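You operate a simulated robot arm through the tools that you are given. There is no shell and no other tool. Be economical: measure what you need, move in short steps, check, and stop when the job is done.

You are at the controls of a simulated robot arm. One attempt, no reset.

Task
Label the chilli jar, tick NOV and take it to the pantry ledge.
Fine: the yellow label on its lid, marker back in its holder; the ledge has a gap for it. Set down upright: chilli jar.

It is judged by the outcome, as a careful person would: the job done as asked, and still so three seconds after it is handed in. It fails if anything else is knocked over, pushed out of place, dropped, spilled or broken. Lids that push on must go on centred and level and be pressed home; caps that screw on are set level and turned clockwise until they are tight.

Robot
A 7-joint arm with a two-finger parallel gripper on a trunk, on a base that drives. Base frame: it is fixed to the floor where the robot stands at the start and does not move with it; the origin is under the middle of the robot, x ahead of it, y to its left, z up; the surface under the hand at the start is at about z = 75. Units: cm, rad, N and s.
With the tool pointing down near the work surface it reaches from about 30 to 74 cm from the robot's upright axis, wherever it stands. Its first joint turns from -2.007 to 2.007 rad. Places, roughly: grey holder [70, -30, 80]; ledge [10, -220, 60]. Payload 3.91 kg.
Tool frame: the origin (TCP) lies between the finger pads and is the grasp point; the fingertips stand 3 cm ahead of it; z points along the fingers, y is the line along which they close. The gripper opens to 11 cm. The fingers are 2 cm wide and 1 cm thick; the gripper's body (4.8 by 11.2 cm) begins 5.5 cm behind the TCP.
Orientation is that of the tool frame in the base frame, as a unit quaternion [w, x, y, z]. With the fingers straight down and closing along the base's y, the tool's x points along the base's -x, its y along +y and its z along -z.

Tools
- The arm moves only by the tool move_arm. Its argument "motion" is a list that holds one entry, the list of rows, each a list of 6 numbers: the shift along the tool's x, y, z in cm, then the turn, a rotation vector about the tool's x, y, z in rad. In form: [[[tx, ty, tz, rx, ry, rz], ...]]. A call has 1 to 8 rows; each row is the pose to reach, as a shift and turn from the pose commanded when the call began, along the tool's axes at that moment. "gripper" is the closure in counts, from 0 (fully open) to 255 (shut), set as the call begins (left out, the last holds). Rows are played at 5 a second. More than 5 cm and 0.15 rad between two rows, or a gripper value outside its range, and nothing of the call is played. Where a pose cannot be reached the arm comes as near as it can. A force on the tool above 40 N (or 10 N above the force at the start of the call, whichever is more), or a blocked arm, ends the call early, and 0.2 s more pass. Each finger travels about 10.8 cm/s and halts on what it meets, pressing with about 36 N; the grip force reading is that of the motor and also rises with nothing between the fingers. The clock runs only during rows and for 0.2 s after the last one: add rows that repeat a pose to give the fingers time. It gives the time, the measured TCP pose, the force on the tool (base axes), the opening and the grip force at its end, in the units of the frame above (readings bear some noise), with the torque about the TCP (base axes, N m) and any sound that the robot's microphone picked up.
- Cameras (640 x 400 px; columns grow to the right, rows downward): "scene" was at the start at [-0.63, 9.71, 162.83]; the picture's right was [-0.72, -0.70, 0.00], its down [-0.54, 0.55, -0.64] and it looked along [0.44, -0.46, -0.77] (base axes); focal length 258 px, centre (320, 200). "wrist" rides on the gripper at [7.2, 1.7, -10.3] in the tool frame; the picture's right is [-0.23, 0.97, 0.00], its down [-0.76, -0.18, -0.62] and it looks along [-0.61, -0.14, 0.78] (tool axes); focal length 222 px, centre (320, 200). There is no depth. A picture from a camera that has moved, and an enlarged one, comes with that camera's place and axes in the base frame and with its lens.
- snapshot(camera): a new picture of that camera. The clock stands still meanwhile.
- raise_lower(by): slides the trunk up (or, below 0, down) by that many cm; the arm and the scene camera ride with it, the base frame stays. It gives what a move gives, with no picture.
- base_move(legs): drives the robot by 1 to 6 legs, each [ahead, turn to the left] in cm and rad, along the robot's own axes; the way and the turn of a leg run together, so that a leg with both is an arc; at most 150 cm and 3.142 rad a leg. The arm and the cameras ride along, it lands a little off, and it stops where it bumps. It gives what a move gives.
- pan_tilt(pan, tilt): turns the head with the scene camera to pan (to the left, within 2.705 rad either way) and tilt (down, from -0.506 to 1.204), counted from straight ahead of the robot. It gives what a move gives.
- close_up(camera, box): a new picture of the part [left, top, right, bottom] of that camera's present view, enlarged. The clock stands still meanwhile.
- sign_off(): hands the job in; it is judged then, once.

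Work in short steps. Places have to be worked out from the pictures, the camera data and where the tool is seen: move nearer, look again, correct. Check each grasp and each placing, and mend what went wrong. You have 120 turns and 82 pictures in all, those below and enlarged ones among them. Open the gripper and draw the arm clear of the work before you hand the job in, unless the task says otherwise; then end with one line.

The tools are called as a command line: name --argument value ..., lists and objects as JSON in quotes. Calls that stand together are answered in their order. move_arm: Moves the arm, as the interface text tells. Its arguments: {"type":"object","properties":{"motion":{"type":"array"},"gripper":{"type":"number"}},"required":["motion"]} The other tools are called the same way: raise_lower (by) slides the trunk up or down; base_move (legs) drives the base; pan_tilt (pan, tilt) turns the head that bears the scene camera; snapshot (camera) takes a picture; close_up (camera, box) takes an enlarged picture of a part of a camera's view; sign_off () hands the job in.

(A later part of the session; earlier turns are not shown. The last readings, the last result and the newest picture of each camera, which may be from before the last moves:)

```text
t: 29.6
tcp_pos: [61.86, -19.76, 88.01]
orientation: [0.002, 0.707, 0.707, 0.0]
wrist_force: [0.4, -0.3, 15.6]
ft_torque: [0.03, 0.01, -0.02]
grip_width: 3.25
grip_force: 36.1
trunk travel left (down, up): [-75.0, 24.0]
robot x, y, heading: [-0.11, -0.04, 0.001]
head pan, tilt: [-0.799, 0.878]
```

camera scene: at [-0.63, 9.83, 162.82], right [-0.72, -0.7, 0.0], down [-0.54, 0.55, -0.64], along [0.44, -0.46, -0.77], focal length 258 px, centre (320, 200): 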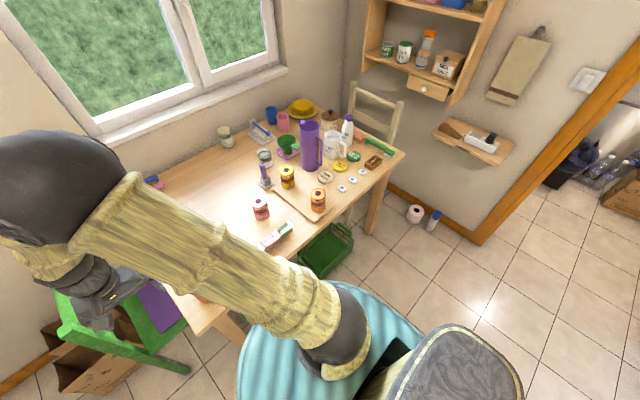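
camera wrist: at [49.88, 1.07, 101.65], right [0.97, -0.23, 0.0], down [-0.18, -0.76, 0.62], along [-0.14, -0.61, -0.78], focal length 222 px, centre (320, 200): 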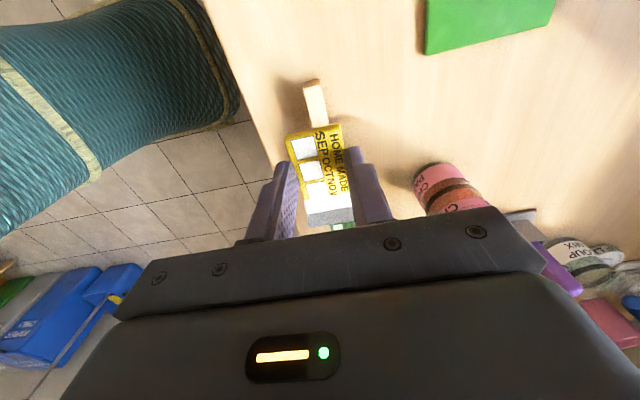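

Pressed home at 15.6 N. Now relax, open, and lift straight up.

move_arm --motion '[[[0, 0, -0.1, 0, 0, 0], [0, 0, -0.1, 0, 0, 0]]]'

move_arm --motion '[[[0, 0, 0, 0, 0, 0], [0, 0, 0, 0, 0, 0], [0, 0, -1, 0, 0, 0], [0, 0, -3, 0, 0, 0], [0, 0, -6, 0, 0, 0], [2, 0, -9, 0, 0, 0], [4, 0, -11, 0, 0, 0], [4, 0, -11, 0, 0, 0]]]' --gripper 130

close_up --camera "wrist" --box '[160, 0, 480, 200]'

```text
t: 30.2
tcp_pos: [61.73, -19.58, 87.98]
orientation: [0.0, 0.707, 0.707, 0.001]
wrist_force: [2.9, -1.1, 15.4]
ft_torque: [-0.03, -0.06, -0.05]
grip_width: 3.24
grip_force: 35.7
trunk travel left (down, up): [-75.0, 24.0]
robot x, y, heading: [0.03, 0.22, -0.002]
head pan, tilt: [-0.799, 0.878]
```

```text
t: 32.0
tcp_pos: [61.53, -15.63, 98.7]
orientation: [0.001, 0.707, 0.707, 0.001]
wrist_force: [0.0, -0.4, -0.8]
ft_torque: [-0.02, 0.01, -0.01]
grip_width: 5.39
grip_force: 0.0
trunk travel left (down, up): [-75.0, 24.0]
robot x, y, heading: [0.01, 0.13, -0.006]
head pan, tilt: [-0.799, 0.878]
```

```text
2.00 times, centred on (320, 100) of wrist
camera zoom: at [63.21, -8.53, 109.16], right [0.97, -0.23, 0.0], down [-0.18, -0.76, 0.62], along [-0.14, -0.61, -0.78], focal length 444 px, centre (320, 400)
```

zoom: 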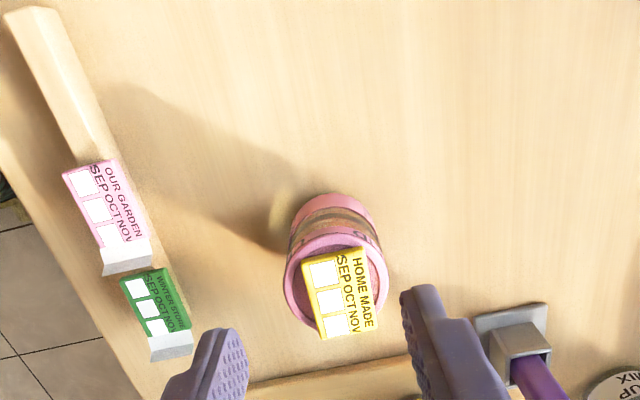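

The label sits on the lid. The marker holder lies ~77 cm out, beyond reach; the robot's base (≈33 cm radius, below table height) has room, so I creep ahead 8 cm.

base_move --legs '[[8, 0]]'

snapshot --camera "wrist"

```text
t: 33.1
tcp_pos: [69.7, -15.65, 98.77]
orientation: [0.0, 0.707, 0.707, 0.0]
wrist_force: [0.3, -0.5, -0.6]
ft_torque: [-0.02, 0.0, -0.01]
grip_width: 5.37
grip_force: 0.1
trunk travel left (down, up): [-75.0, 24.0]
robot x, y, heading: [8.39, 0.19, -0.005]
head pan, tilt: [-0.799, 0.878]
```

```text
41 pictures are left
camera wrist: at [71.37, -8.49, 109.08], right [0.97, -0.23, 0.0], down [-0.18, -0.76, 0.62], along [-0.14, -0.61, -0.78], focal length 222 px, centre (320, 200)
```

wrist: 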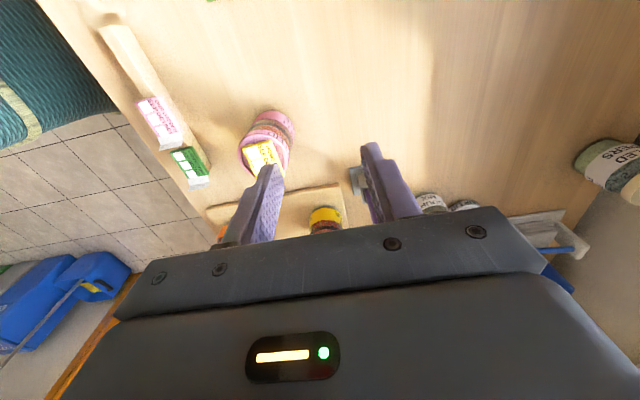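

I shift so the marker is clear of the fingers in view.

move_arm --motion '[[[-1.5, -3.3, 0, 0, 0, 0], [-3, -6.6, 0, 0, 0, 0], [-4.4, -9.7, 0, 0, 0, 0], [-4.4, -9.7, 0, 0, 0, 0]]]'

close_up --camera "wrist" --box '[350, 90, 510, 220]'

```text
t: 34.1
tcp_pos: [59.62, -20.04, 98.89]
orientation: [0.0, 0.707, 0.707, 0.0]
wrist_force: [-0.2, -0.2, 0.5]
ft_torque: [-0.02, 0.01, -0.03]
grip_width: 5.4
grip_force: 0.0
trunk travel left (down, up): [-75.0, 24.0]
robot x, y, heading: [7.93, 0.08, 0.003]
head pan, tilt: [-0.799, 0.878]
```

```text
3.08 times, centred on (430, 155) of wrist
camera zoom: at [61.43, -12.91, 109.15], right [0.97, -0.23, 0.0], down [-0.18, -0.76, 0.62], along [-0.14, -0.61, -0.78], focal length 684 px, centre (-18, 338)
```

zoom: 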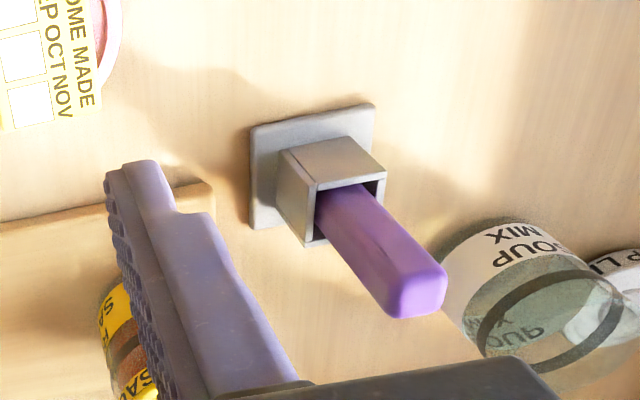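

The marker is a square upright bar at ≈[74.9,-32.05], top z≈86.5, socket rim z≈80. It is just at the reach limit, so I advance 4 cm more, then hover above it.

base_move --legs '[[4, 0]]'

move_arm --motion '[[[-2.5, 2.5, 0, 0, 0, 0], [-5, 5, 0, 0, 0, 0], [-8, 7, 0, 0, 0, 0], [-8, 7, 3.5, 0, 0, 0], [-8, 7, 3.5, 0, 0, 0]]]' --gripper 160

snapshot --camera "wrist"

```text
t: 35.0
tcp_pos: [63.84, -19.97, 98.7]
orientation: [-0.001, 0.707, 0.707, -0.001]
wrist_force: [0.8, 0.4, -0.8]
ft_torque: [0.05, 0.0, 0.02]
grip_width: 5.38
grip_force: 0.1
trunk travel left (down, up): [-75.0, 24.0]
robot x, y, heading: [12.52, -0.16, 0.001]
head pan, tilt: [-0.799, 0.878]
```

```text
t: 36.2
tcp_pos: [70.82, -28.11, 95.31]
orientation: [0.0, 0.707, 0.707, 0.0]
wrist_force: [-0.5, -0.2, -0.2]
ft_torque: [0.03, 0.04, -0.04]
grip_width: 4.11
grip_force: 0.2
trunk travel left (down, up): [-75.0, 24.0]
robot x, y, heading: [12.14, -0.06, -0.001]
head pan, tilt: [-0.799, 0.878]
```

```text
39 pictures are left
camera wrist: at [72.44, -20.91, 105.64], right [0.97, -0.23, 0.0], down [-0.18, -0.76, 0.62], along [-0.14, -0.61, -0.78], focal length 222 px, centre (320, 200)
```

wrist: 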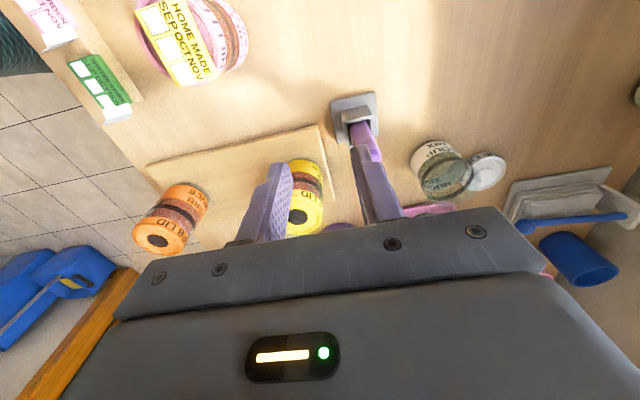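

close_up --camera "wrist" --box '[320, 80, 480, 200]'

```text
3.33 times, centred on (400, 140) of wrist
camera zoom: at [72.44, -20.91, 105.64], right [0.97, -0.23, 0.0], down [-0.18, -0.76, 0.62], along [-0.14, -0.61, -0.78], focal length 740 px, centre (53, 400)
```

zoom: 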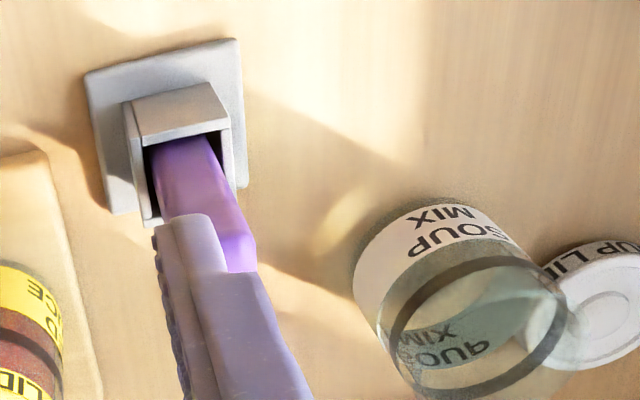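

Second view confirms marker axis at [74.87,-31.95] and generous clearance to the glass jar. I move right above it.

move_arm --motion '[[[-2, 2, 0, 0, 0, 0], [-3.85, 4.15, 0, 0, 0, 0], [-3.85, 4.15, 2, 0, 0, 0], [-3.85, 4.15, 4, 0, 0, 0], [-3.85, 4.15, 4, 0, 0, 0]]]'

close_up --camera "wrist" --box '[240, 90, 400, 210]'

```text
t: 37.5
tcp_pos: [74.91, -31.77, 91.22]
orientation: [-0.001, 0.708, 0.707, 0.0]
wrist_force: [0.8, 0.3, 0.2]
ft_torque: [-0.01, 0.0, -0.01]
grip_width: 4.13
grip_force: 0.0
trunk travel left (down, up): [-75.0, 24.0]
robot x, y, heading: [12.12, -0.15, 0.005]
head pan, tilt: [-0.799, 0.878]
```

```text
3.33 times, centred on (320, 150) of wrist
camera zoom: at [76.55, -24.62, 101.62], right [0.97, -0.23, 0.0], down [-0.18, -0.76, 0.62], along [-0.14, -0.61, -0.78], focal length 740 px, centre (320, 367)
```

zoom: 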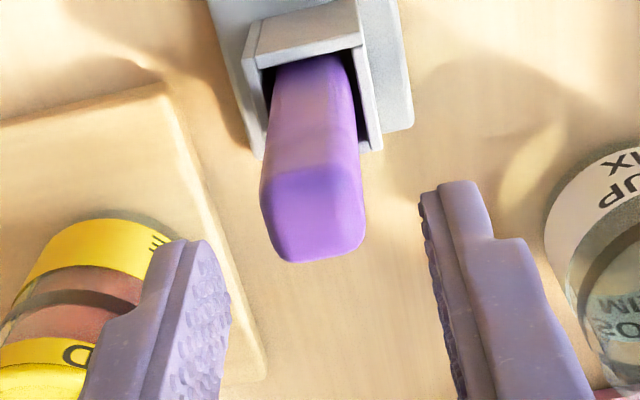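

Marker top is centred within 0.2 cm; I correct, descend to grip its exposed part, and close.

move_arm --motion '[[[-0.13, -0.18, 1.5, 0, 0, 0], [-0.13, -0.18, 3.5, 0, 0, 0], [-0.13, -0.18, 5.5, 0, 0, 0], [-0.13, -0.18, 6.5, 0, 0, 0], [-0.13, -0.18, 6.5, 0, 0, 0]]]'

move_arm --motion '[[[0, 0, 0, 0, 0, 0], [0, 0, 0, 0, 0, 0], [0, 0, 0, 0, 0, 0]]]' --gripper 255

close_up --camera "wrist" --box '[240, 70, 400, 190]'

```text
t: 38.6
tcp_pos: [74.76, -32.02, 84.76]
orientation: [0.0, 0.707, 0.707, 0.0]
wrist_force: [-0.7, -0.2, 1.3]
ft_torque: [-0.02, -0.03, 0.03]
grip_width: 4.09
grip_force: 0.1
trunk travel left (down, up): [-75.0, 24.0]
robot x, y, heading: [12.17, 0.17, 0.0]
head pan, tilt: [-0.799, 0.878]
```

```text
t: 39.5
tcp_pos: [74.74, -32.06, 84.8]
orientation: [0.0, 0.707, 0.707, 0.0]
wrist_force: [-0.4, 0.3, -0.3]
ft_torque: [0.01, -0.04, -0.01]
grip_width: 2.11
grip_force: 36.3
trunk travel left (down, up): [-75.0, 24.0]
robot x, y, heading: [12.22, 0.42, 0.001]
head pan, tilt: [-0.799, 0.878]
```

```text
3.33 times, centred on (320, 130) of wrist
camera zoom: at [76.43, -24.86, 95.05], right [0.97, -0.23, 0.0], down [-0.18, -0.76, 0.62], along [-0.14, -0.61, -0.78], focal length 740 px, centre (320, 433)
```

zoom: 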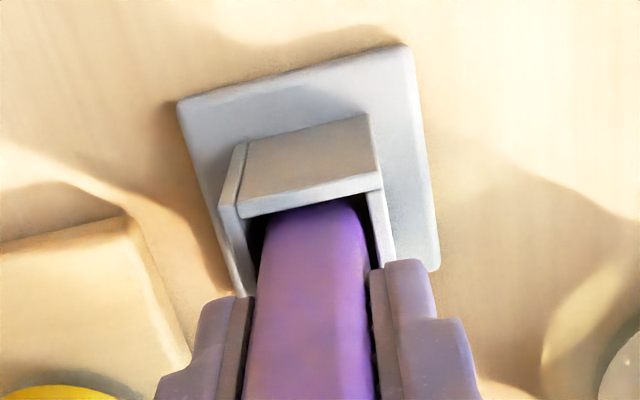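

Marker gripped (2.11 cm). Its seat pose is TCP [74.73,-32.06,84.75]. I lift it straight out and look at its tip.

move_arm --motion '[[[0, 0, -1.5, 0, 0, 0], [0, 0, -3, 0, 0, 0], [0, 0, -5, 0, 0, 0], [0, 0, -8, 0, 0, 0], [0, 0, -11, 0, 0, 0], [0, 0, -14, 0, 0, 0], [0, 0, -14, 0, 0, 0]]]'

close_up --camera "scene" --box '[200, 100, 340, 240]'

snapshot --camera "wrist"

```text
t: 41.0
tcp_pos: [74.84, -32.11, 98.89]
orientation: [0.0, 0.707, 0.707, 0.0]
wrist_force: [-0.6, -0.5, -0.1]
ft_torque: [0.01, 0.02, 0.04]
grip_width: 2.1
grip_force: 35.9
trunk travel left (down, up): [-75.0, 24.0]
robot x, y, heading: [11.77, -0.02, -0.002]
head pan, tilt: [-0.799, 0.878]
```

```text
2.86 times, centred on (270, 170) of scene
camera zoom: at [11.52, 9.69, 162.83], right [-0.72, -0.7, 0.0], down [-0.54, 0.55, -0.64], along [0.44, -0.46, -0.77], focal length 738 px, centre (463, 286)
```

zoom: 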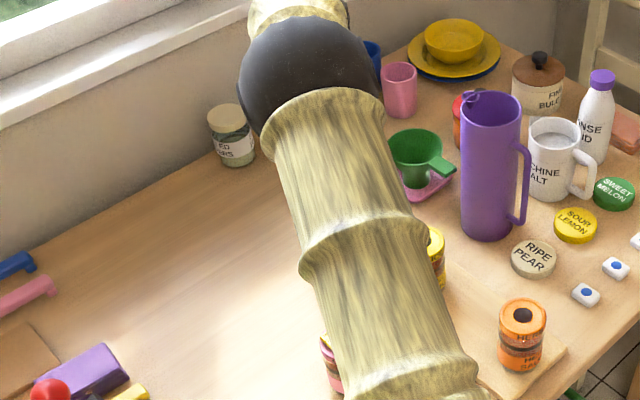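

```text
34 pictures are left
camera wrist: at [76.49, -24.85, 109.17], right [0.97, -0.23, 0.0], down [-0.18, -0.76, 0.62], along [-0.14, -0.61, -0.78], focal length 222 px, centre (320, 200)
```

wrist: 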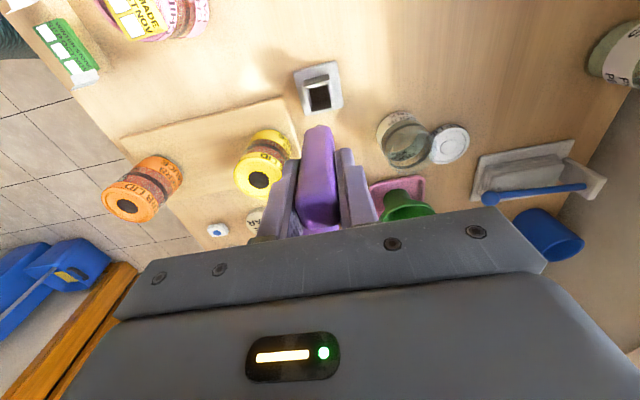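

The marker is out. I zoom on its tip to gauge its length below the TCP.

close_up --camera "wrist" --box '[280, 100, 360, 170]'

```text
5.71 times, centred on (320, 135) of wrist
camera zoom: at [76.49, -24.85, 109.17], right [0.97, -0.23, 0.0], down [-0.18, -0.76, 0.62], along [-0.14, -0.61, -0.78], focal length 1269 px, centre (320, 571)
```

zoom: 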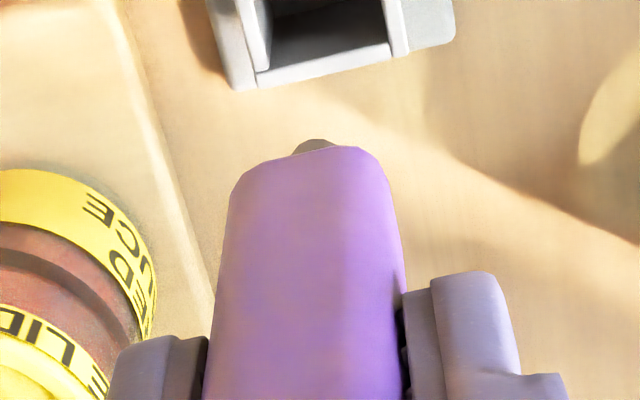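

Nib tip ≈9.5–10 cm below TCP. I carry the marker to beside the jar, high, to measure the NOV box.

move_arm --motion '[[[3, -2.5, 0, 0, 0, 0], [6, -5, 0, 0, 0, 0], [9, -7.5, 0, 0, 0, 0], [10.6, -9, 0, 0, 0, 0], [10.6, -9, 0, 0, 0, 0]]]'

close_up --camera "wrist" --box '[220, 60, 360, 160]'

```text
t: 42.2
tcp_pos: [65.93, -21.48, 98.97]
orientation: [0.001, 0.707, 0.708, 0.0]
wrist_force: [-0.3, -0.4, -0.4]
ft_torque: [-0.01, 0.01, -0.01]
grip_width: 2.1
grip_force: 36.4
trunk travel left (down, up): [-75.0, 24.0]
robot x, y, heading: [12.12, 0.0, -0.0]
head pan, tilt: [-0.799, 0.878]
```

```text
4.00 times, centred on (290, 110) of wrist
camera zoom: at [67.54, -14.26, 109.22], right [0.97, -0.23, 0.0], down [-0.18, -0.76, 0.62], along [-0.14, -0.61, -0.78], focal length 888 px, centre (440, 560)
```

zoom: 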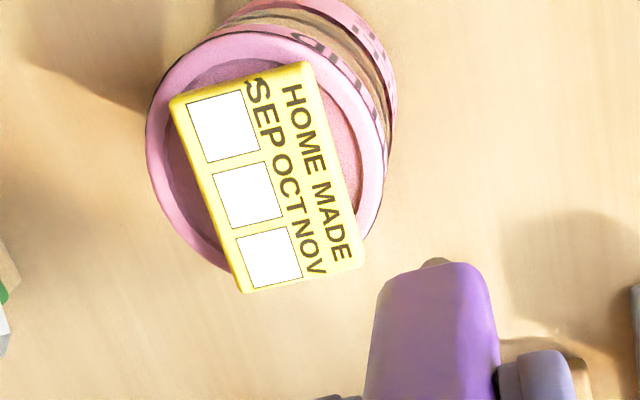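

NOV box centre ≈[61.2,-21.62], top z≈85.3. I place the nib above it and lower part-way.

move_arm --motion '[[[-0.1, -2.5, 0, 0, 0, 0], [-0.16, -4.64, 0, 0, 0, 0], [-0.16, -4.64, 1.5, 0, 0, 0], [-0.16, -4.64, 2.3, 0, 0, 0], [-0.16, -4.64, 2.3, 0, 0, 0]]]'

close_up --camera "wrist" --box '[270, 80, 370, 160]'

```text
t: 43.5
tcp_pos: [61.25, -21.69, 96.49]
orientation: [-0.001, 0.707, 0.707, 0.0]
wrist_force: [0.1, 0.1, -0.2]
ft_torque: [0.0, -0.01, 0.0]
grip_width: 2.11
grip_force: 35.8
trunk travel left (down, up): [-75.0, 24.0]
robot x, y, heading: [12.07, 0.19, 0.001]
head pan, tilt: [-0.799, 0.878]
```

```text
5.00 times, centred on (320, 120) of wrist
camera zoom: at [62.84, -14.47, 106.91], right [0.97, -0.23, 0.0], down [-0.18, -0.76, 0.62], along [-0.14, -0.61, -0.78], focal length 1111 px, centre (320, 600)
```

zoom: 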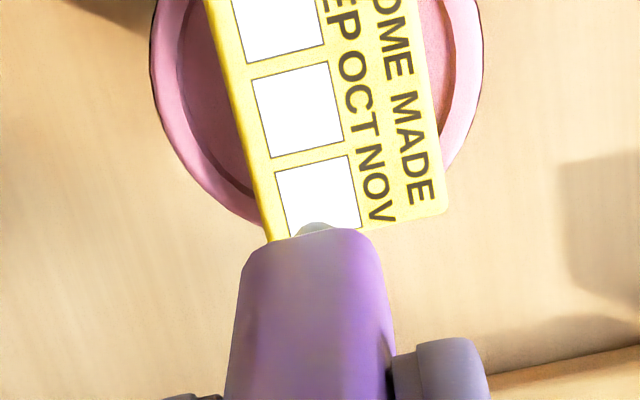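

Nib is over the box centre. I feel my way down.

move_arm --motion '[[[0, 0.05, 0.5, 0, 0, 0], [0, 0.05, 0.9, 0, 0, 0], [0, 0.05, 0.9, 0, 0, 0]]]'

move_arm --motion '[[[0, 0, 0.12, 0, 0, 0], [0, 0, 0.2, 0, 0, 0], [0, 0, 0.2, 0, 0, 0]]]'

move_arm --motion '[[[0, 0, 0.12, 0, 0, 0], [0, 0, 0.2, 0, 0, 0], [0, 0, 0.2, 0, 0, 0]]]'

close_up --camera "wrist" --box '[270, 80, 370, 160]'

```text
t: 44.2
tcp_pos: [61.21, -21.61, 95.5]
orientation: [0.0, 0.707, 0.707, 0.0]
wrist_force: [-0.1, 0.0, -0.2]
ft_torque: [0.0, 0.0, -0.01]
grip_width: 2.1
grip_force: 36.2
trunk travel left (down, up): [-75.0, 24.0]
robot x, y, heading: [11.94, -0.22, 0.003]
head pan, tilt: [-0.799, 0.878]
```

```text
t: 45.0
tcp_pos: [61.24, -21.61, 95.4]
orientation: [0.001, 0.707, 0.707, 0.0]
wrist_force: [0.0, 0.5, 0.7]
ft_torque: [0.0, 0.0, 0.01]
grip_width: 2.13
grip_force: 35.9
trunk travel left (down, up): [-75.0, 24.0]
robot x, y, heading: [11.72, 0.2, 0.001]
head pan, tilt: [-0.799, 0.878]
```

```text
t: 45.9
tcp_pos: [61.21, -21.64, 95.22]
orientation: [0.0, 0.707, 0.707, 0.0]
wrist_force: [0.0, -0.2, 0.0]
ft_torque: [0.03, -0.04, -0.01]
grip_width: 2.13
grip_force: 36.4
trunk travel left (down, up): [-75.0, 24.0]
robot x, y, heading: [12.04, -0.1, 0.002]
head pan, tilt: [-0.799, 0.878]
```

```text
5.00 times, centred on (320, 120) of wrist
camera zoom: at [62.88, -14.43, 105.5], right [0.97, -0.23, 0.0], down [-0.18, -0.76, 0.62], along [-0.14, -0.61, -0.78], focal length 1111 px, centre (320, 600)
```

zoom: 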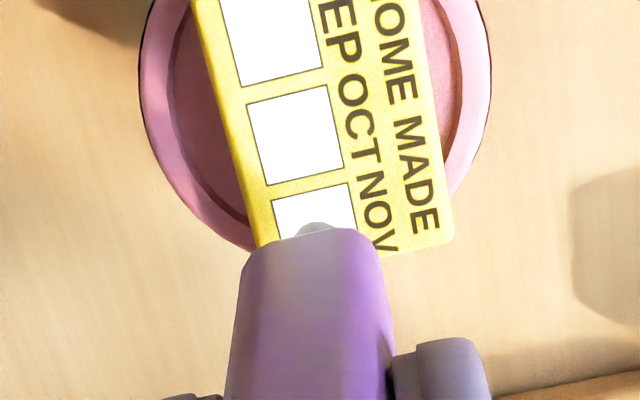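

No contact yet at TCP z 95.2; continue in fine steps.

move_arm --motion '[[[0, 0, 0.1, 0, 0, 0], [0, 0, 0.2, 0, 0, 0], [0, 0, 0.2, 0, 0, 0]]]'

move_arm --motion '[[[0, 0, 0.08, 0, 0, 0], [0, 0, 0.15, 0, 0, 0], [0, 0, 0.15, 0, 0, 0]]]'

```text
t: 46.6
tcp_pos: [61.17, -21.67, 95.08]
orientation: [0.0, 0.707, 0.707, -0.001]
wrist_force: [1.4, 0.1, -0.2]
ft_torque: [0.0, 0.01, 0.01]
grip_width: 2.13
grip_force: 36.1
trunk travel left (down, up): [-75.0, 24.0]
robot x, y, heading: [12.33, -0.23, 0.0]
head pan, tilt: [-0.799, 0.878]
```

```text
t: 47.5
tcp_pos: [61.18, -21.65, 94.93]
orientation: [0.0, 0.707, 0.707, 0.0]
wrist_force: [-0.4, 0.2, -0.3]
ft_torque: [0.0, -0.03, -0.02]
grip_width: 2.13
grip_force: 36.1
trunk travel left (down, up): [-75.0, 24.0]
robot x, y, heading: [12.11, -0.02, 0.007]
head pan, tilt: [-0.799, 0.878]
```

move_arm --motion '[[[0, 0, 0.1, 0, 0, 0], [0, 0, 0.1, 0, 0, 0]]]'

move_arm --motion '[[[0, 0, 0.1, 0, 0, 0], [0, 0, 0.1, 0, 0, 0]]]'

```text
t: 48.0
tcp_pos: [61.28, -21.65, 94.77]
orientation: [0.0, 0.707, 0.707, -0.001]
wrist_force: [1.0, -0.5, -0.1]
ft_torque: [0.0, 0.0, -0.01]
grip_width: 2.14
grip_force: 35.7
trunk travel left (down, up): [-75.0, 24.0]
robot x, y, heading: [12.19, -0.14, 0.001]
head pan, tilt: [-0.799, 0.878]
```

```text
t: 48.6
tcp_pos: [61.25, -21.6, 94.63]
orientation: [0.001, 0.707, 0.707, 0.0]
wrist_force: [-0.5, -1.0, -0.1]
ft_torque: [0.01, 0.02, 0.01]
grip_width: 2.11
grip_force: 36.0
trunk travel left (down, up): [-75.0, 24.0]
robot x, y, heading: [12.11, 0.12, -0.003]
head pan, tilt: [-0.799, 0.878]
```

move_arm --motion '[[[0, 0, 0.1, 0, 0, 0], [0, 0, 0.1, 0, 0, 0]]]'

move_arm --motion '[[[0, 0, 0.1, 0, 0, 0], [0, 0, 0.1, 0, 0, 0]]]'

close_up --camera "wrist" --box '[280, 90, 360, 160]'

```text
t: 49.2
tcp_pos: [61.33, -21.61, 94.58]
orientation: [0.001, 0.707, 0.707, 0.001]
wrist_force: [-0.4, 0.5, -1.1]
ft_torque: [0.01, 0.0, -0.05]
grip_width: 2.14
grip_force: 36.3
trunk travel left (down, up): [-75.0, 24.0]
robot x, y, heading: [11.9, 0.02, 0.002]
head pan, tilt: [-0.799, 0.878]
```

```text
t: 49.9
tcp_pos: [61.25, -21.66, 94.5]
orientation: [0.0, 0.707, 0.707, -0.001]
wrist_force: [1.0, 0.4, 2.3]
ft_torque: [0.03, -0.03, -0.03]
grip_width: 2.11
grip_force: 36.0
trunk travel left (down, up): [-75.0, 24.0]
robot x, y, heading: [12.05, 0.37, 0.002]
head pan, tilt: [-0.799, 0.878]
```

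```text
5.71 times, centred on (320, 125) of wrist
camera zoom: at [62.85, -14.41, 104.84], right [0.97, -0.23, 0.0], down [-0.18, -0.76, 0.62], along [-0.14, -0.61, -0.78], focal length 1269 px, centre (320, 629)
```

zoom: 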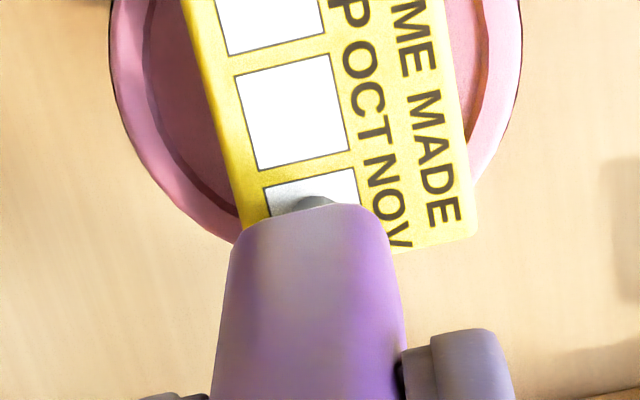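

Contact at 2.3 N, nib inside the NOV box. I lift a touch and draw a small tick within the box, then lift off.

move_arm --motion '[[[0.3, 0, -0.3, 0, 0, 0], [0.3, 0, 0.02, 0, 0, 0], [0.18, -0.15, 0.02, 0, 0, 0], [0.05, -0.3, 0.02, 0, 0, 0], [-0.15, 0.0, 0.02, 0, 0, 0], [-0.35, 0.35, 0.02, 0, 0, 0], [-0.35, 0.35, -1, 0, 0, 0], [-0.35, 0.35, -4, 0, 0, 0]]]'

move_arm --motion '[[[0, 4, 0, 0, 0, 0], [0, 6, -0.5, 0, 0, 0], [0, 6, -0.5, 0, 0, 0]]]'

close_up --camera "wrist" --box '[200, 60, 340, 160]'

```text
t: 51.6
tcp_pos: [61.66, -22.04, 98.57]
orientation: [0.001, 0.706, 0.708, 0.0]
wrist_force: [-1.3, -0.2, -0.1]
ft_torque: [0.0, 0.0, 0.03]
grip_width: 2.09
grip_force: 36.2
trunk travel left (down, up): [-75.0, 24.0]
robot x, y, heading: [12.0, 0.04, -0.001]
head pan, tilt: [-0.799, 0.878]
```

```text
t: 52.5
tcp_pos: [67.66, -21.92, 98.88]
orientation: [0.001, 0.708, 0.706, 0.001]
wrist_force: [0.1, 0.1, -0.4]
ft_torque: [-0.03, 0.0, -0.03]
grip_width: 2.1
grip_force: 35.8
trunk travel left (down, up): [-75.0, 24.0]
robot x, y, heading: [12.06, 0.04, -0.005]
head pan, tilt: [-0.799, 0.878]
```

```text
4.00 times, centred on (270, 110) of wrist
camera zoom: at [69.28, -14.71, 109.34], right [0.97, -0.23, 0.0], down [-0.18, -0.76, 0.62], along [-0.14, -0.61, -0.78], focal length 888 px, centre (520, 560)
```

zoom: 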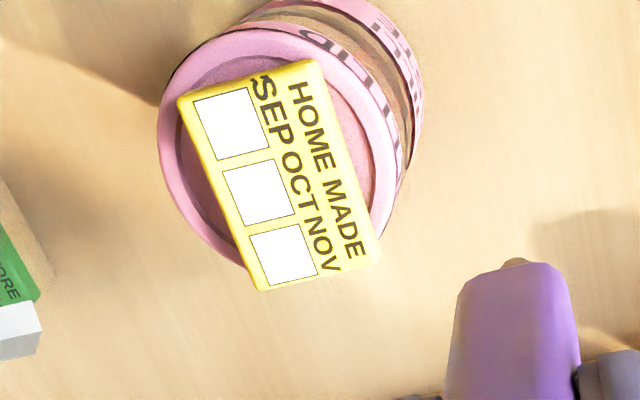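

No tick is evident at this scale; I zoom on the box.

close_up --camera "wrist" --box '[250, 105, 294, 137]'

```text
12.50 times, centred on (272, 121) of wrist
camera zoom: at [69.28, -14.71, 109.34], right [0.97, -0.23, 0.0], down [-0.18, -0.76, 0.62], along [-0.14, -0.61, -0.78], focal length 2776 px, centre (920, 1188)
```

zoom: 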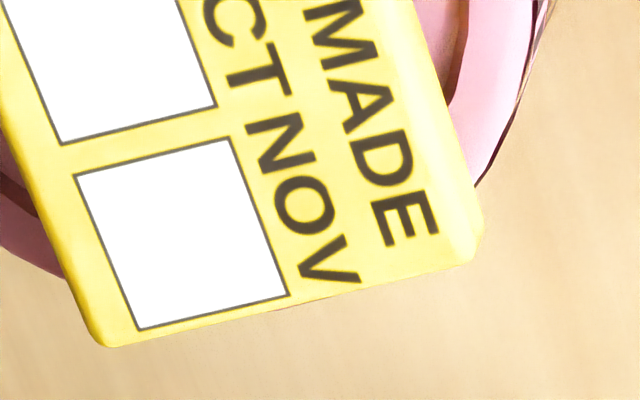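

Still blank, so the touch was too light. I return to the box and press a bit firmer before stroking.

move_arm --motion '[[[0.2, -3, 0.5, 0, 0, 0], [0.35, -6.35, 0.5, 0, 0, 0], [0.35, -6.35, 3, 0, 0, 0], [0.35, -6.35, 4.2, 0, 0, 0], [0.35, -6.35, 4.5, 0, 0, 0], [0.35, -6.35, 4.5, 0, 0, 0]]]'

move_arm --motion '[[[0, 0, 0.06, 0, 0, 0], [0, 0, 0.06, 0, 0, 0]]]'

```text
t: 53.9
tcp_pos: [61.12, -21.66, 94.51]
orientation: [0.0, 0.707, 0.707, -0.001]
wrist_force: [0.6, -0.4, 2.8]
ft_torque: [0.01, -0.01, -0.01]
grip_width: 2.12
grip_force: 36.5
trunk travel left (down, up): [-75.0, 24.0]
robot x, y, heading: [12.11, -0.22, 0.004]
head pan, tilt: [-0.799, 0.878]
```

```text
t: 54.5
tcp_pos: [61.22, -21.77, 94.42]
orientation: [0.0, 0.707, 0.707, 0.001]
wrist_force: [0.6, 0.9, 8.2]
ft_torque: [0.06, -0.03, -0.02]
grip_width: 2.11
grip_force: 35.8
trunk travel left (down, up): [-75.0, 24.0]
robot x, y, heading: [12.11, -0.29, -0.001]
head pan, tilt: [-0.799, 0.878]
```

Solid 8 N contact. Now the tick stroke at this pressure.

move_arm --motion '[[[0.2, 0.05, 0, 0, 0, 0], [0.4, 0.1, 0, 0, 0, 0], [0.25, -0.15, 0, 0, 0, 0], [0.1, -0.4, 0, 0, 0, 0], [-0.08, -0.12, 0, 0, 0, 0], [-0.26, 0.16, 0, 0, 0, 0], [-0.45, 0.45, 0, 0, 0, 0], [-0.45, 0.45, 0, 0, 0, 0]]]'

move_arm --motion '[[[0, 0, -1, 0, 0, 0], [0, 0, -4, 0, 0, 0], [0, 4, -4.5, 0, 0, 0], [0, 6, -4.5, 0, 0, 0], [0, 6, -4.5, 0, 0, 0]]]'

close_up --camera "wrist" --box '[200, 60, 340, 160]'

```text
t: 56.2
tcp_pos: [61.56, -21.98, 94.41]
orientation: [0.0, 0.707, 0.707, 0.0]
wrist_force: [-3.6, 0.8, 19.4]
ft_torque: [0.19, 0.36, -0.02]
grip_width: 2.14
grip_force: 35.8
trunk travel left (down, up): [-75.0, 24.0]
robot x, y, heading: [11.64, 0.08, -0.001]
head pan, tilt: [-0.799, 0.878]
```

```text
t: 57.5
tcp_pos: [67.8, -22.13, 98.95]
orientation: [-0.001, 0.707, 0.708, -0.001]
wrist_force: [-0.3, 1.2, -1.0]
ft_torque: [-0.03, 0.04, 0.02]
grip_width: 2.1
grip_force: 35.9
trunk travel left (down, up): [-75.0, 24.0]
robot x, y, heading: [12.19, -0.04, 0.001]
head pan, tilt: [-0.799, 0.878]
```

```text
4.00 times, centred on (270, 110) of wrist
camera zoom: at [69.28, -14.98, 109.25], right [0.97, -0.23, 0.0], down [-0.18, -0.76, 0.62], along [-0.14, -0.61, -0.78], focal length 888 px, centre (520, 560)
```

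zoom: 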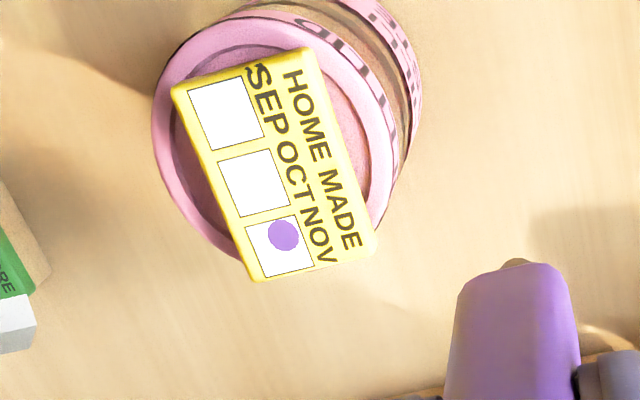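

A purple mark now sits in the NOV box. I take the marker back above its holder.

move_arm --motion '[[[-3, 2, 0, 0, 0, 0], [-6, 4, 0, 0, 0, 0], [-8.5, 6, 0, 0, 0, 0], [-9.99, 7.14, 0, 0, 0, 0], [-9.99, 7.14, 3.5, 0, 0, 0], [-9.99, 7.14, 7.5, 0, 0, 0], [-9.99, 7.14, 7.5, 0, 0, 0]]]'

close_up --camera "wrist" --box '[260, 60, 380, 160]'

```text
t: 59.0
tcp_pos: [74.83, -32.14, 91.24]
orientation: [-0.001, 0.707, 0.707, 0.0]
wrist_force: [0.7, 0.0, 0.0]
ft_torque: [0.02, 0.01, 0.03]
grip_width: 2.12
grip_force: 35.9
trunk travel left (down, up): [-75.0, 24.0]
robot x, y, heading: [12.15, 0.04, -0.0]
head pan, tilt: [-0.799, 0.878]
```

```text
4.00 times, centred on (320, 110) of wrist
camera zoom: at [76.42, -25.01, 101.65], right [0.97, -0.23, 0.0], down [-0.18, -0.76, 0.62], along [-0.14, -0.61, -0.78], focal length 888 px, centre (320, 560)
```

zoom: 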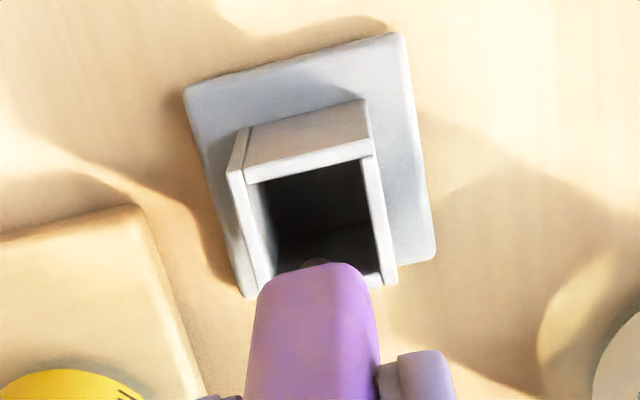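

Alignment with the socket is good; I nudge slightly (+0.1) and lower gently.

move_arm --motion '[[[0.1, 0.08, 1, 0, 0, 0], [0.1, 0.08, 2, 0, 0, 0], [0.1, 0.08, 3, 0, 0, 0], [0.1, 0.08, 3, 0, 0, 0]]]'

close_up --camera "wrist" --box '[260, 60, 380, 160]'

```text
t: 60.0
tcp_pos: [74.95, -32.04, 88.45]
orientation: [0.0, 0.707, 0.708, 0.0]
wrist_force: [-0.1, -0.2, -0.4]
ft_torque: [0.0, 0.0, 0.0]
grip_width: 2.12
grip_force: 36.1
trunk travel left (down, up): [-75.0, 24.0]
robot x, y, heading: [12.12, 0.19, -0.003]
head pan, tilt: [-0.799, 0.878]
```

```text
4.00 times, centred on (320, 110) of wrist
camera zoom: at [76.53, -24.81, 98.76], right [0.97, -0.23, 0.0], down [-0.18, -0.76, 0.62], along [-0.14, -0.61, -0.78], focal length 888 px, centre (320, 560)
```

zoom: 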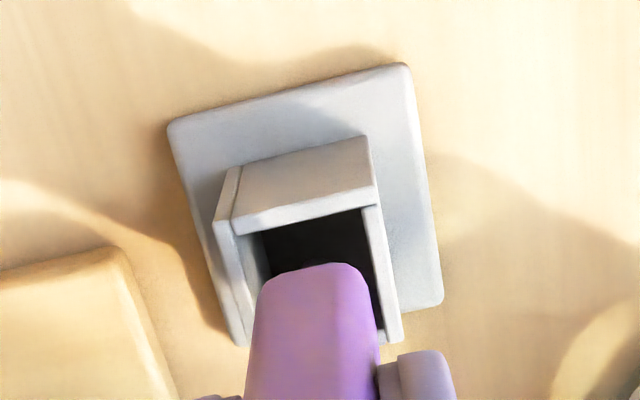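

No contact forces as it enters. Continue to the seat.

move_arm --motion '[[[0, 0, 0.8, 0, 0, 0], [0, 0, 1.6, 0, 0, 0], [0, 0, 1.6, 0, 0, 0]]]'

move_arm --motion '[[[0, 0, 0.7, 0, 0, 0], [0, 0, 1.4, 0, 0, 0], [0, 0, 2.0, 0, 0, 0], [0, 0, 2.0, 0, 0, 0]]]'

close_up --camera "wrist" --box '[260, 60, 380, 160]'

```text
t: 60.9
tcp_pos: [74.89, -31.98, 86.79]
orientation: [0.0, 0.707, 0.707, 0.0]
wrist_force: [0.3, 0.6, -0.6]
ft_torque: [0.04, -0.01, 0.0]
grip_width: 2.11
grip_force: 36.2
trunk travel left (down, up): [-75.0, 24.0]
robot x, y, heading: [11.98, 0.18, -0.004]
head pan, tilt: [-0.799, 0.878]
```

```text
t: 61.9
tcp_pos: [74.81, -31.95, 84.81]
orientation: [0.0, 0.707, 0.707, -0.001]
wrist_force: [1.0, 1.0, -0.4]
ft_torque: [0.02, 0.03, -0.01]
grip_width: 2.1
grip_force: 36.2
trunk travel left (down, up): [-75.0, 24.0]
robot x, y, heading: [12.52, -0.24, -0.001]
head pan, tilt: [-0.799, 0.878]
```

```text
4.00 times, centred on (320, 110) of wrist
camera zoom: at [76.5, -24.79, 95.17], right [0.97, -0.23, 0.0], down [-0.18, -0.76, 0.62], along [-0.14, -0.61, -0.78], focal length 888 px, centre (320, 560)
```

zoom: 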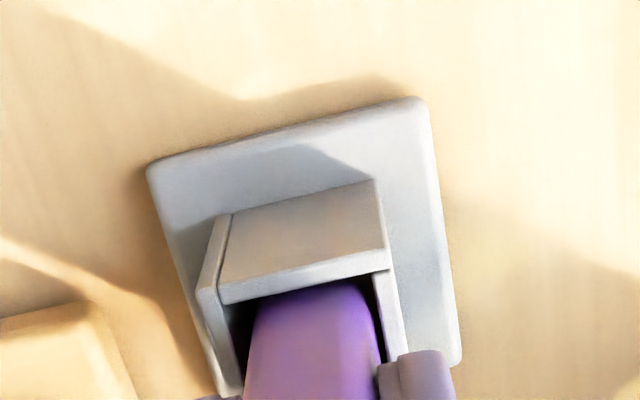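

The marker is seated in the holder. Lower a hair, release, and lift.

move_arm --motion '[[[0, 0, 0.12, 0, 0, 0], [0, 0, 0.12, 0, 0, 0]]]'

move_arm --motion '[[[0, 0, 0, 0, 0, 0], [0, 0, 0, 0, 0, 0], [0, 0, -2, 0, 0, 0], [0, 0, -5, 0, 0, 0], [0, 0, -9, 0, 0, 0], [0, 0, -13, 0, 0, 0], [0, 0, -13, 0, 0, 0]]]' --gripper 160

snapshot --camera "wrist"

```text
t: 62.5
tcp_pos: [74.87, -31.99, 84.6]
orientation: [0.0, 0.707, 0.707, 0.0]
wrist_force: [-0.7, 0.4, -0.2]
ft_torque: [-0.03, 0.0, -0.02]
grip_width: 2.12
grip_force: 36.1
trunk travel left (down, up): [-75.0, 24.0]
robot x, y, heading: [12.32, 0.05, -0.0]
head pan, tilt: [-0.799, 0.878]
```

```text
t: 64.0
tcp_pos: [74.94, -32.0, 97.63]
orientation: [0.0, 0.707, 0.707, 0.001]
wrist_force: [0.2, 0.7, -0.5]
ft_torque: [0.0, 0.03, 0.02]
grip_width: 4.1
grip_force: 0.1
trunk travel left (down, up): [-75.0, 24.0]
robot x, y, heading: [12.11, -0.15, 0.0]
head pan, tilt: [-0.799, 0.878]
```

```text
22 pictures are left
camera wrist: at [76.65, -24.74, 108.04], right [0.97, -0.23, 0.0], down [-0.18, -0.76, 0.62], along [-0.14, -0.61, -0.78], focal length 222 px, centre (320, 200)
```

wrist: 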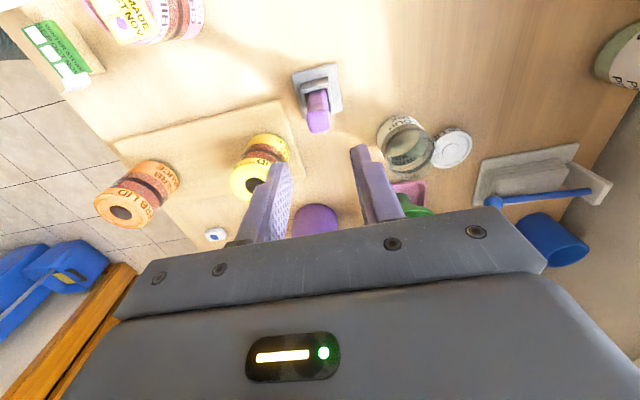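

The marker stands in its holder. Next the jar: move above it with the gripper fully open.

move_arm --motion '[[[3, -3.3, 0, 0, 0, 0], [6, -6.6, 0, 0, 0, 0], [9, -9.9, 0, 0, 0, 0], [12.3, -13.2, 0, 0, 0, 0], [12.3, -13.2, 2, 0, 0, 0], [12.3, -13.2, 5, 0, 0, 0], [12.3, -13.2, 7.5, 0, 0, 0], [12.3, -13.2, 7.5, 0, 0, 0]]]' --gripper 0

snapshot --camera "wrist"

```text
t: 65.8
tcp_pos: [61.6, -19.7, 90.21]
orientation: [0.0, 0.707, 0.707, 0.0]
wrist_force: [-0.1, -1.2, -1.3]
ft_torque: [-0.01, -0.01, 0.04]
grip_width: 10.98
grip_force: 0.1
trunk travel left (down, up): [-75.0, 24.0]
robot x, y, heading: [12.21, 0.15, -0.003]
head pan, tilt: [-0.799, 0.878]
```

```text
21 pictures are left
camera wrist: at [63.32, -12.48, 100.57], right [0.97, -0.23, 0.0], down [-0.18, -0.76, 0.62], along [-0.14, -0.61, -0.78], focal length 222 px, centre (320, 200)
```

wrist: 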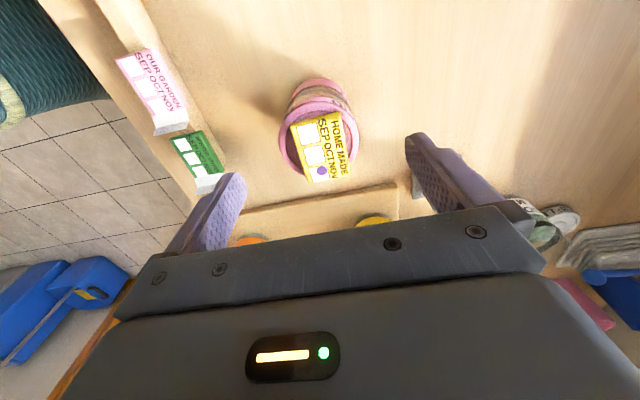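

Jar centred under the gripper. Descend around it and close.

move_arm --motion '[[[0.1, 0, 2.5, 0, 0, 0], [0.1, 0, 5, 0, 0, 0], [0.1, 0, 7, 0, 0, 0], [0.1, 0, 8.6, 0, 0, 0], [0.1, 0, 8.6, 0, 0, 0]]]'

move_arm --motion '[[[0, 0, 0, 0, 0, 0], [0, 0, 0, 0, 0, 0], [0, 0, 0, 0, 0, 0]]]' --gripper 255

```text
t: 67.0
tcp_pos: [61.83, -19.58, 81.6]
orientation: [0.001, 0.707, 0.707, 0.0]
wrist_force: [-0.7, -1.1, -0.3]
ft_torque: [-0.03, 0.01, 0.02]
grip_width: 10.99
grip_force: 0.1
trunk travel left (down, up): [-75.0, 24.0]
robot x, y, heading: [12.03, 0.05, 0.002]
head pan, tilt: [-0.799, 0.878]
```

```text
t: 67.8
tcp_pos: [61.79, -19.59, 81.55]
orientation: [0.0, 0.708, 0.707, 0.0]
wrist_force: [-1.4, 0.1, -1.1]
ft_torque: [-0.02, 0.0, -0.01]
grip_width: 6.13
grip_force: 35.7
trunk travel left (down, up): [-75.0, 24.0]
robot x, y, heading: [12.38, 0.07, -0.003]
head pan, tilt: [-0.799, 0.878]
```

Gripped at 6.13 cm (base is ~6.5 cm below TCP). Lift and check.

move_arm --motion '[[[0, 0, -1, 0, 0, 0], [0, 0, -3, 0, 0, 0], [0, 0, -7, 0, 0, 0], [0, 0, -11, 0, 0, 0], [0, 0, -15, 0, 0, 0], [0, 0, -18, 0, 0, 0], [0, 0, -18, 0, 0, 0]]]'

snapshot --camera "wrist"

pan_tilt --pan -1.6 --tilt 0.4

snapshot --camera "scene"

```text
t: 69.5
tcp_pos: [61.71, -19.34, 99.47]
orientation: [0.0, 0.708, 0.707, 0.0]
wrist_force: [0.6, -1.0, -3.0]
ft_torque: [0.01, 0.03, 0.0]
grip_width: 6.15
grip_force: 36.0
trunk travel left (down, up): [-75.0, 24.0]
robot x, y, heading: [12.07, 0.4, 0.003]
head pan, tilt: [-0.799, 0.878]
```

```text
20 pictures are left
camera wrist: at [63.39, -12.18, 109.85], right [0.97, -0.23, 0.0], down [-0.18, -0.76, 0.62], along [-0.14, -0.61, -0.78], focal length 222 px, centre (320, 200)
```

wrist: 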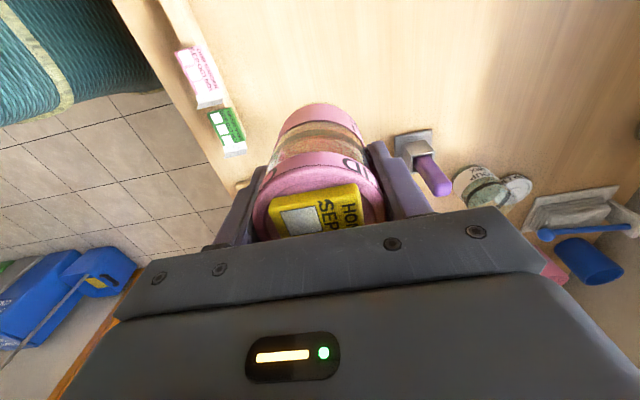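

```text
t: 70.6
tcp_pos: [61.65, -19.34, 99.48]
orientation: [0.0, 0.708, 0.706, 0.0]
wrist_force: [-0.1, -0.8, -3.3]
ft_torque: [-0.03, -0.02, 0.01]
grip_width: 6.14
grip_force: 36.3
trunk travel left (down, up): [-75.0, 24.0]
robot x, y, heading: [12.04, 0.02, 0.001]
head pan, tilt: [-1.6, 0.4]
```

```text
19 pictures are left
camera scene: at [5.91, 5.94, 166.96], right [-1.0, 0.03, 0.0], down [0.01, 0.39, -0.92], along [-0.03, -0.92, -0.39], focal length 258 px, centre (320, 200)
```

scene: 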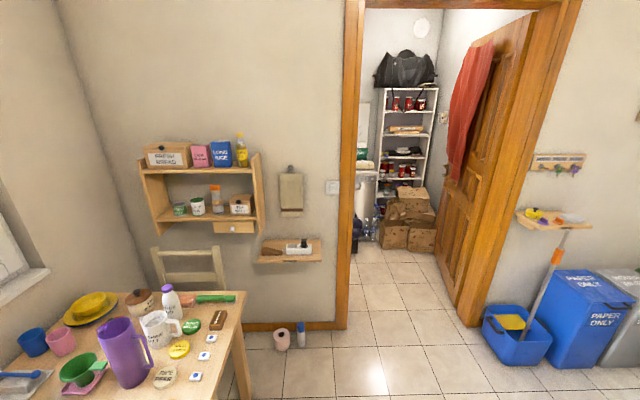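

The jar is safely held. The ledge seems to lie in the pantry beyond the doorway; I zoom there.

close_up --camera "scene" --box '[330, 60, 490, 260]'

```text
2.00 times, centred on (410, 160) of scene
camera zoom: at [5.91, 5.94, 166.96], right [-1.0, 0.03, 0.0], down [0.01, 0.39, -0.92], along [-0.03, -0.92, -0.39], focal length 516 px, centre (140, 280)
```

zoom: 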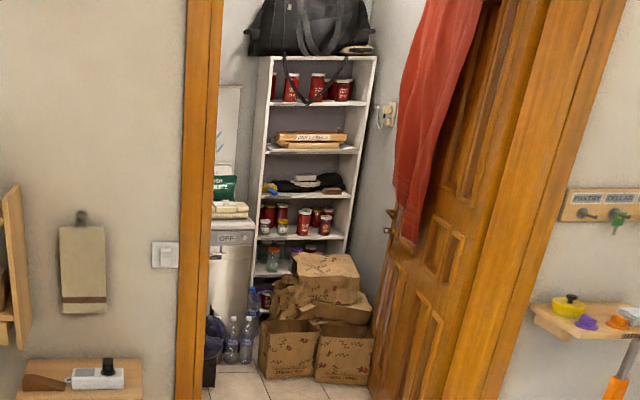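

The ledge [10,-220] must be to the left inside the pantry (wall at y≈-140, doorway x≈-15…-115). I tuck the jar in front of the robot first, and look over the floor for the path.

move_arm --motion '[[[4, -1.5, 0, 0, 0, 0], [8, -3, 0, 0, 0, 0], [12, -4.5, 0, 0, 0, 0], [16, -6, 0, 0, 0, 0], [19.4, -7.7, 0, 0, 0, 0], [19.4, -7.7, 0, 0, 0, 0]]]'

pan_tilt --pan -2.4 --tilt 0.7

snapshot --camera "scene"

```text
t: 72.0
tcp_pos: [54.11, -0.14, 99.57]
orientation: [0.0, 0.707, 0.707, -0.001]
wrist_force: [0.5, -0.4, -2.7]
ft_torque: [0.02, 0.01, 0.01]
grip_width: 6.15
grip_force: 35.6
trunk travel left (down, up): [-75.0, 24.0]
robot x, y, heading: [11.72, -0.2, 0.0]
head pan, tilt: [-1.6, 0.4]
```

```text
t: 73.1
tcp_pos: [54.14, -0.03, 99.66]
orientation: [0.0, 0.707, 0.707, 0.0]
wrist_force: [-0.2, 0.3, -3.3]
ft_torque: [0.02, 0.02, -0.04]
grip_width: 6.12
grip_force: 36.2
trunk travel left (down, up): [-75.0, 24.0]
robot x, y, heading: [12.08, 0.44, -0.001]
head pan, tilt: [-2.4, 0.7]
```

```text
17 pictures are left
camera scene: at [-0.09, 9.47, 164.29], right [-0.68, 0.74, 0.0], down [0.47, 0.44, -0.77], along [-0.56, -0.52, -0.64], focal length 258 px, centre (320, 200)
```

scene: 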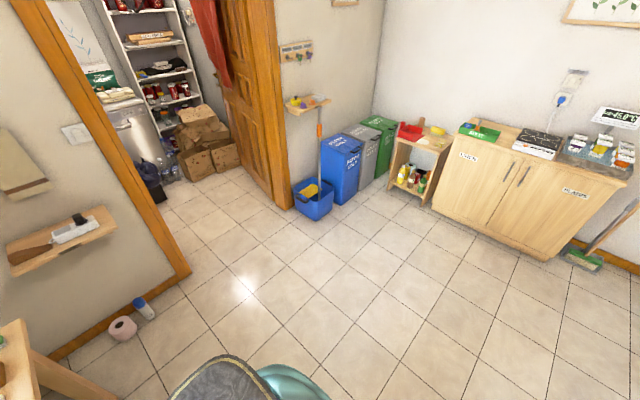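

Floor is clear. I back away 25 cm, turn right and drive to a point before the doorway, then face -y.

base_move --legs '[[-25, 0], [0, -2.094], [95, 0], [0, 0.523]]'

pan_tilt --pan 0.5 --tilt 0.5

snapshot --camera "scene"

```text
t: 89.8
tcp_pos: [-56.51, -127.28, 99.54]
orientation: [0.0, 1.0, 0.02, 0.0]
wrist_force: [0.5, 0.1, -3.1]
ft_torque: [0.0, 0.0, -0.01]
grip_width: 6.15
grip_force: 36.0
trunk travel left (down, up): [-75.0, 24.0]
robot x, y, heading: [-57.99, -85.19, -1.529]
head pan, tilt: [-2.4, 0.7]
```

```text
t: 92.4
tcp_pos: [-56.48, -127.32, 99.63]
orientation: [0.0, 1.0, 0.019, 0.0]
wrist_force: [-0.2, 0.2, -2.8]
ft_torque: [0.02, 0.01, 0.01]
grip_width: 6.16
grip_force: 35.9
trunk travel left (down, up): [-75.0, 24.0]
robot x, y, heading: [-58.13, -85.37, -1.536]
head pan, tilt: [0.499, 0.499]
```

```text
16 pictures are left
camera scene: at [-38.29, -86.68, 166.05], right [-0.86, -0.51, 0.0], down [-0.25, 0.41, -0.88], along [0.45, -0.75, -0.48], focal length 258 px, centre (320, 200)
```

scene: 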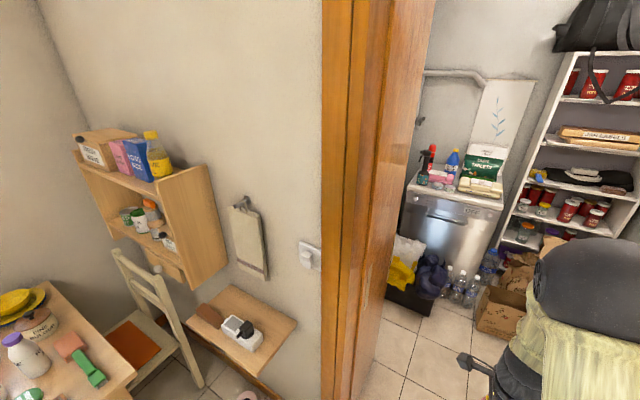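

The ledge is still hidden behind the jamb. I correct heading a little and drive into the doorway to look left.

base_move --legs '[[0, -0.06], [65, 0]]'

pan_tilt --pan 1.1 --tilt 0.7

snapshot --camera "scene"

```text
t: 97.0
tcp_pos: [-60.87, -191.4, 99.61]
orientation: [-0.001, 1.0, -0.015, 0.0]
wrist_force: [-0.7, -0.2, -3.0]
ft_torque: [0.0, 0.0, 0.0]
grip_width: 6.14
grip_force: 35.8
trunk travel left (down, up): [-75.0, 24.0]
robot x, y, heading: [-59.58, -149.36, -1.598]
head pan, tilt: [0.499, 0.499]
```

```text
t: 98.0
tcp_pos: [-60.81, -191.4, 99.57]
orientation: [0.0, 1.0, -0.014, 0.001]
wrist_force: [0.4, -1.0, -2.4]
ft_torque: [0.01, 0.0, 0.03]
grip_width: 6.17
grip_force: 35.9
trunk travel left (down, up): [-75.0, 24.0]
robot x, y, heading: [-59.52, -149.26, -1.599]
head pan, tilt: [1.1, 0.7]
```

```text
15 pictures are left
camera scene: at [-36.6, -148.06, 164.28], right [-0.48, -0.88, 0.0], down [-0.57, 0.31, -0.77], along [0.67, -0.37, -0.64], focal length 258 px, centre (320, 200)
```

scene: 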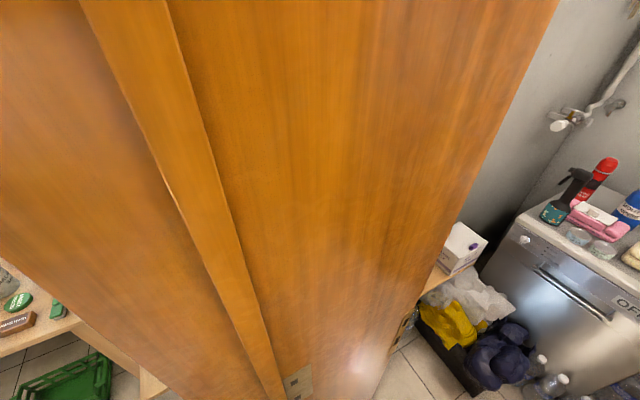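

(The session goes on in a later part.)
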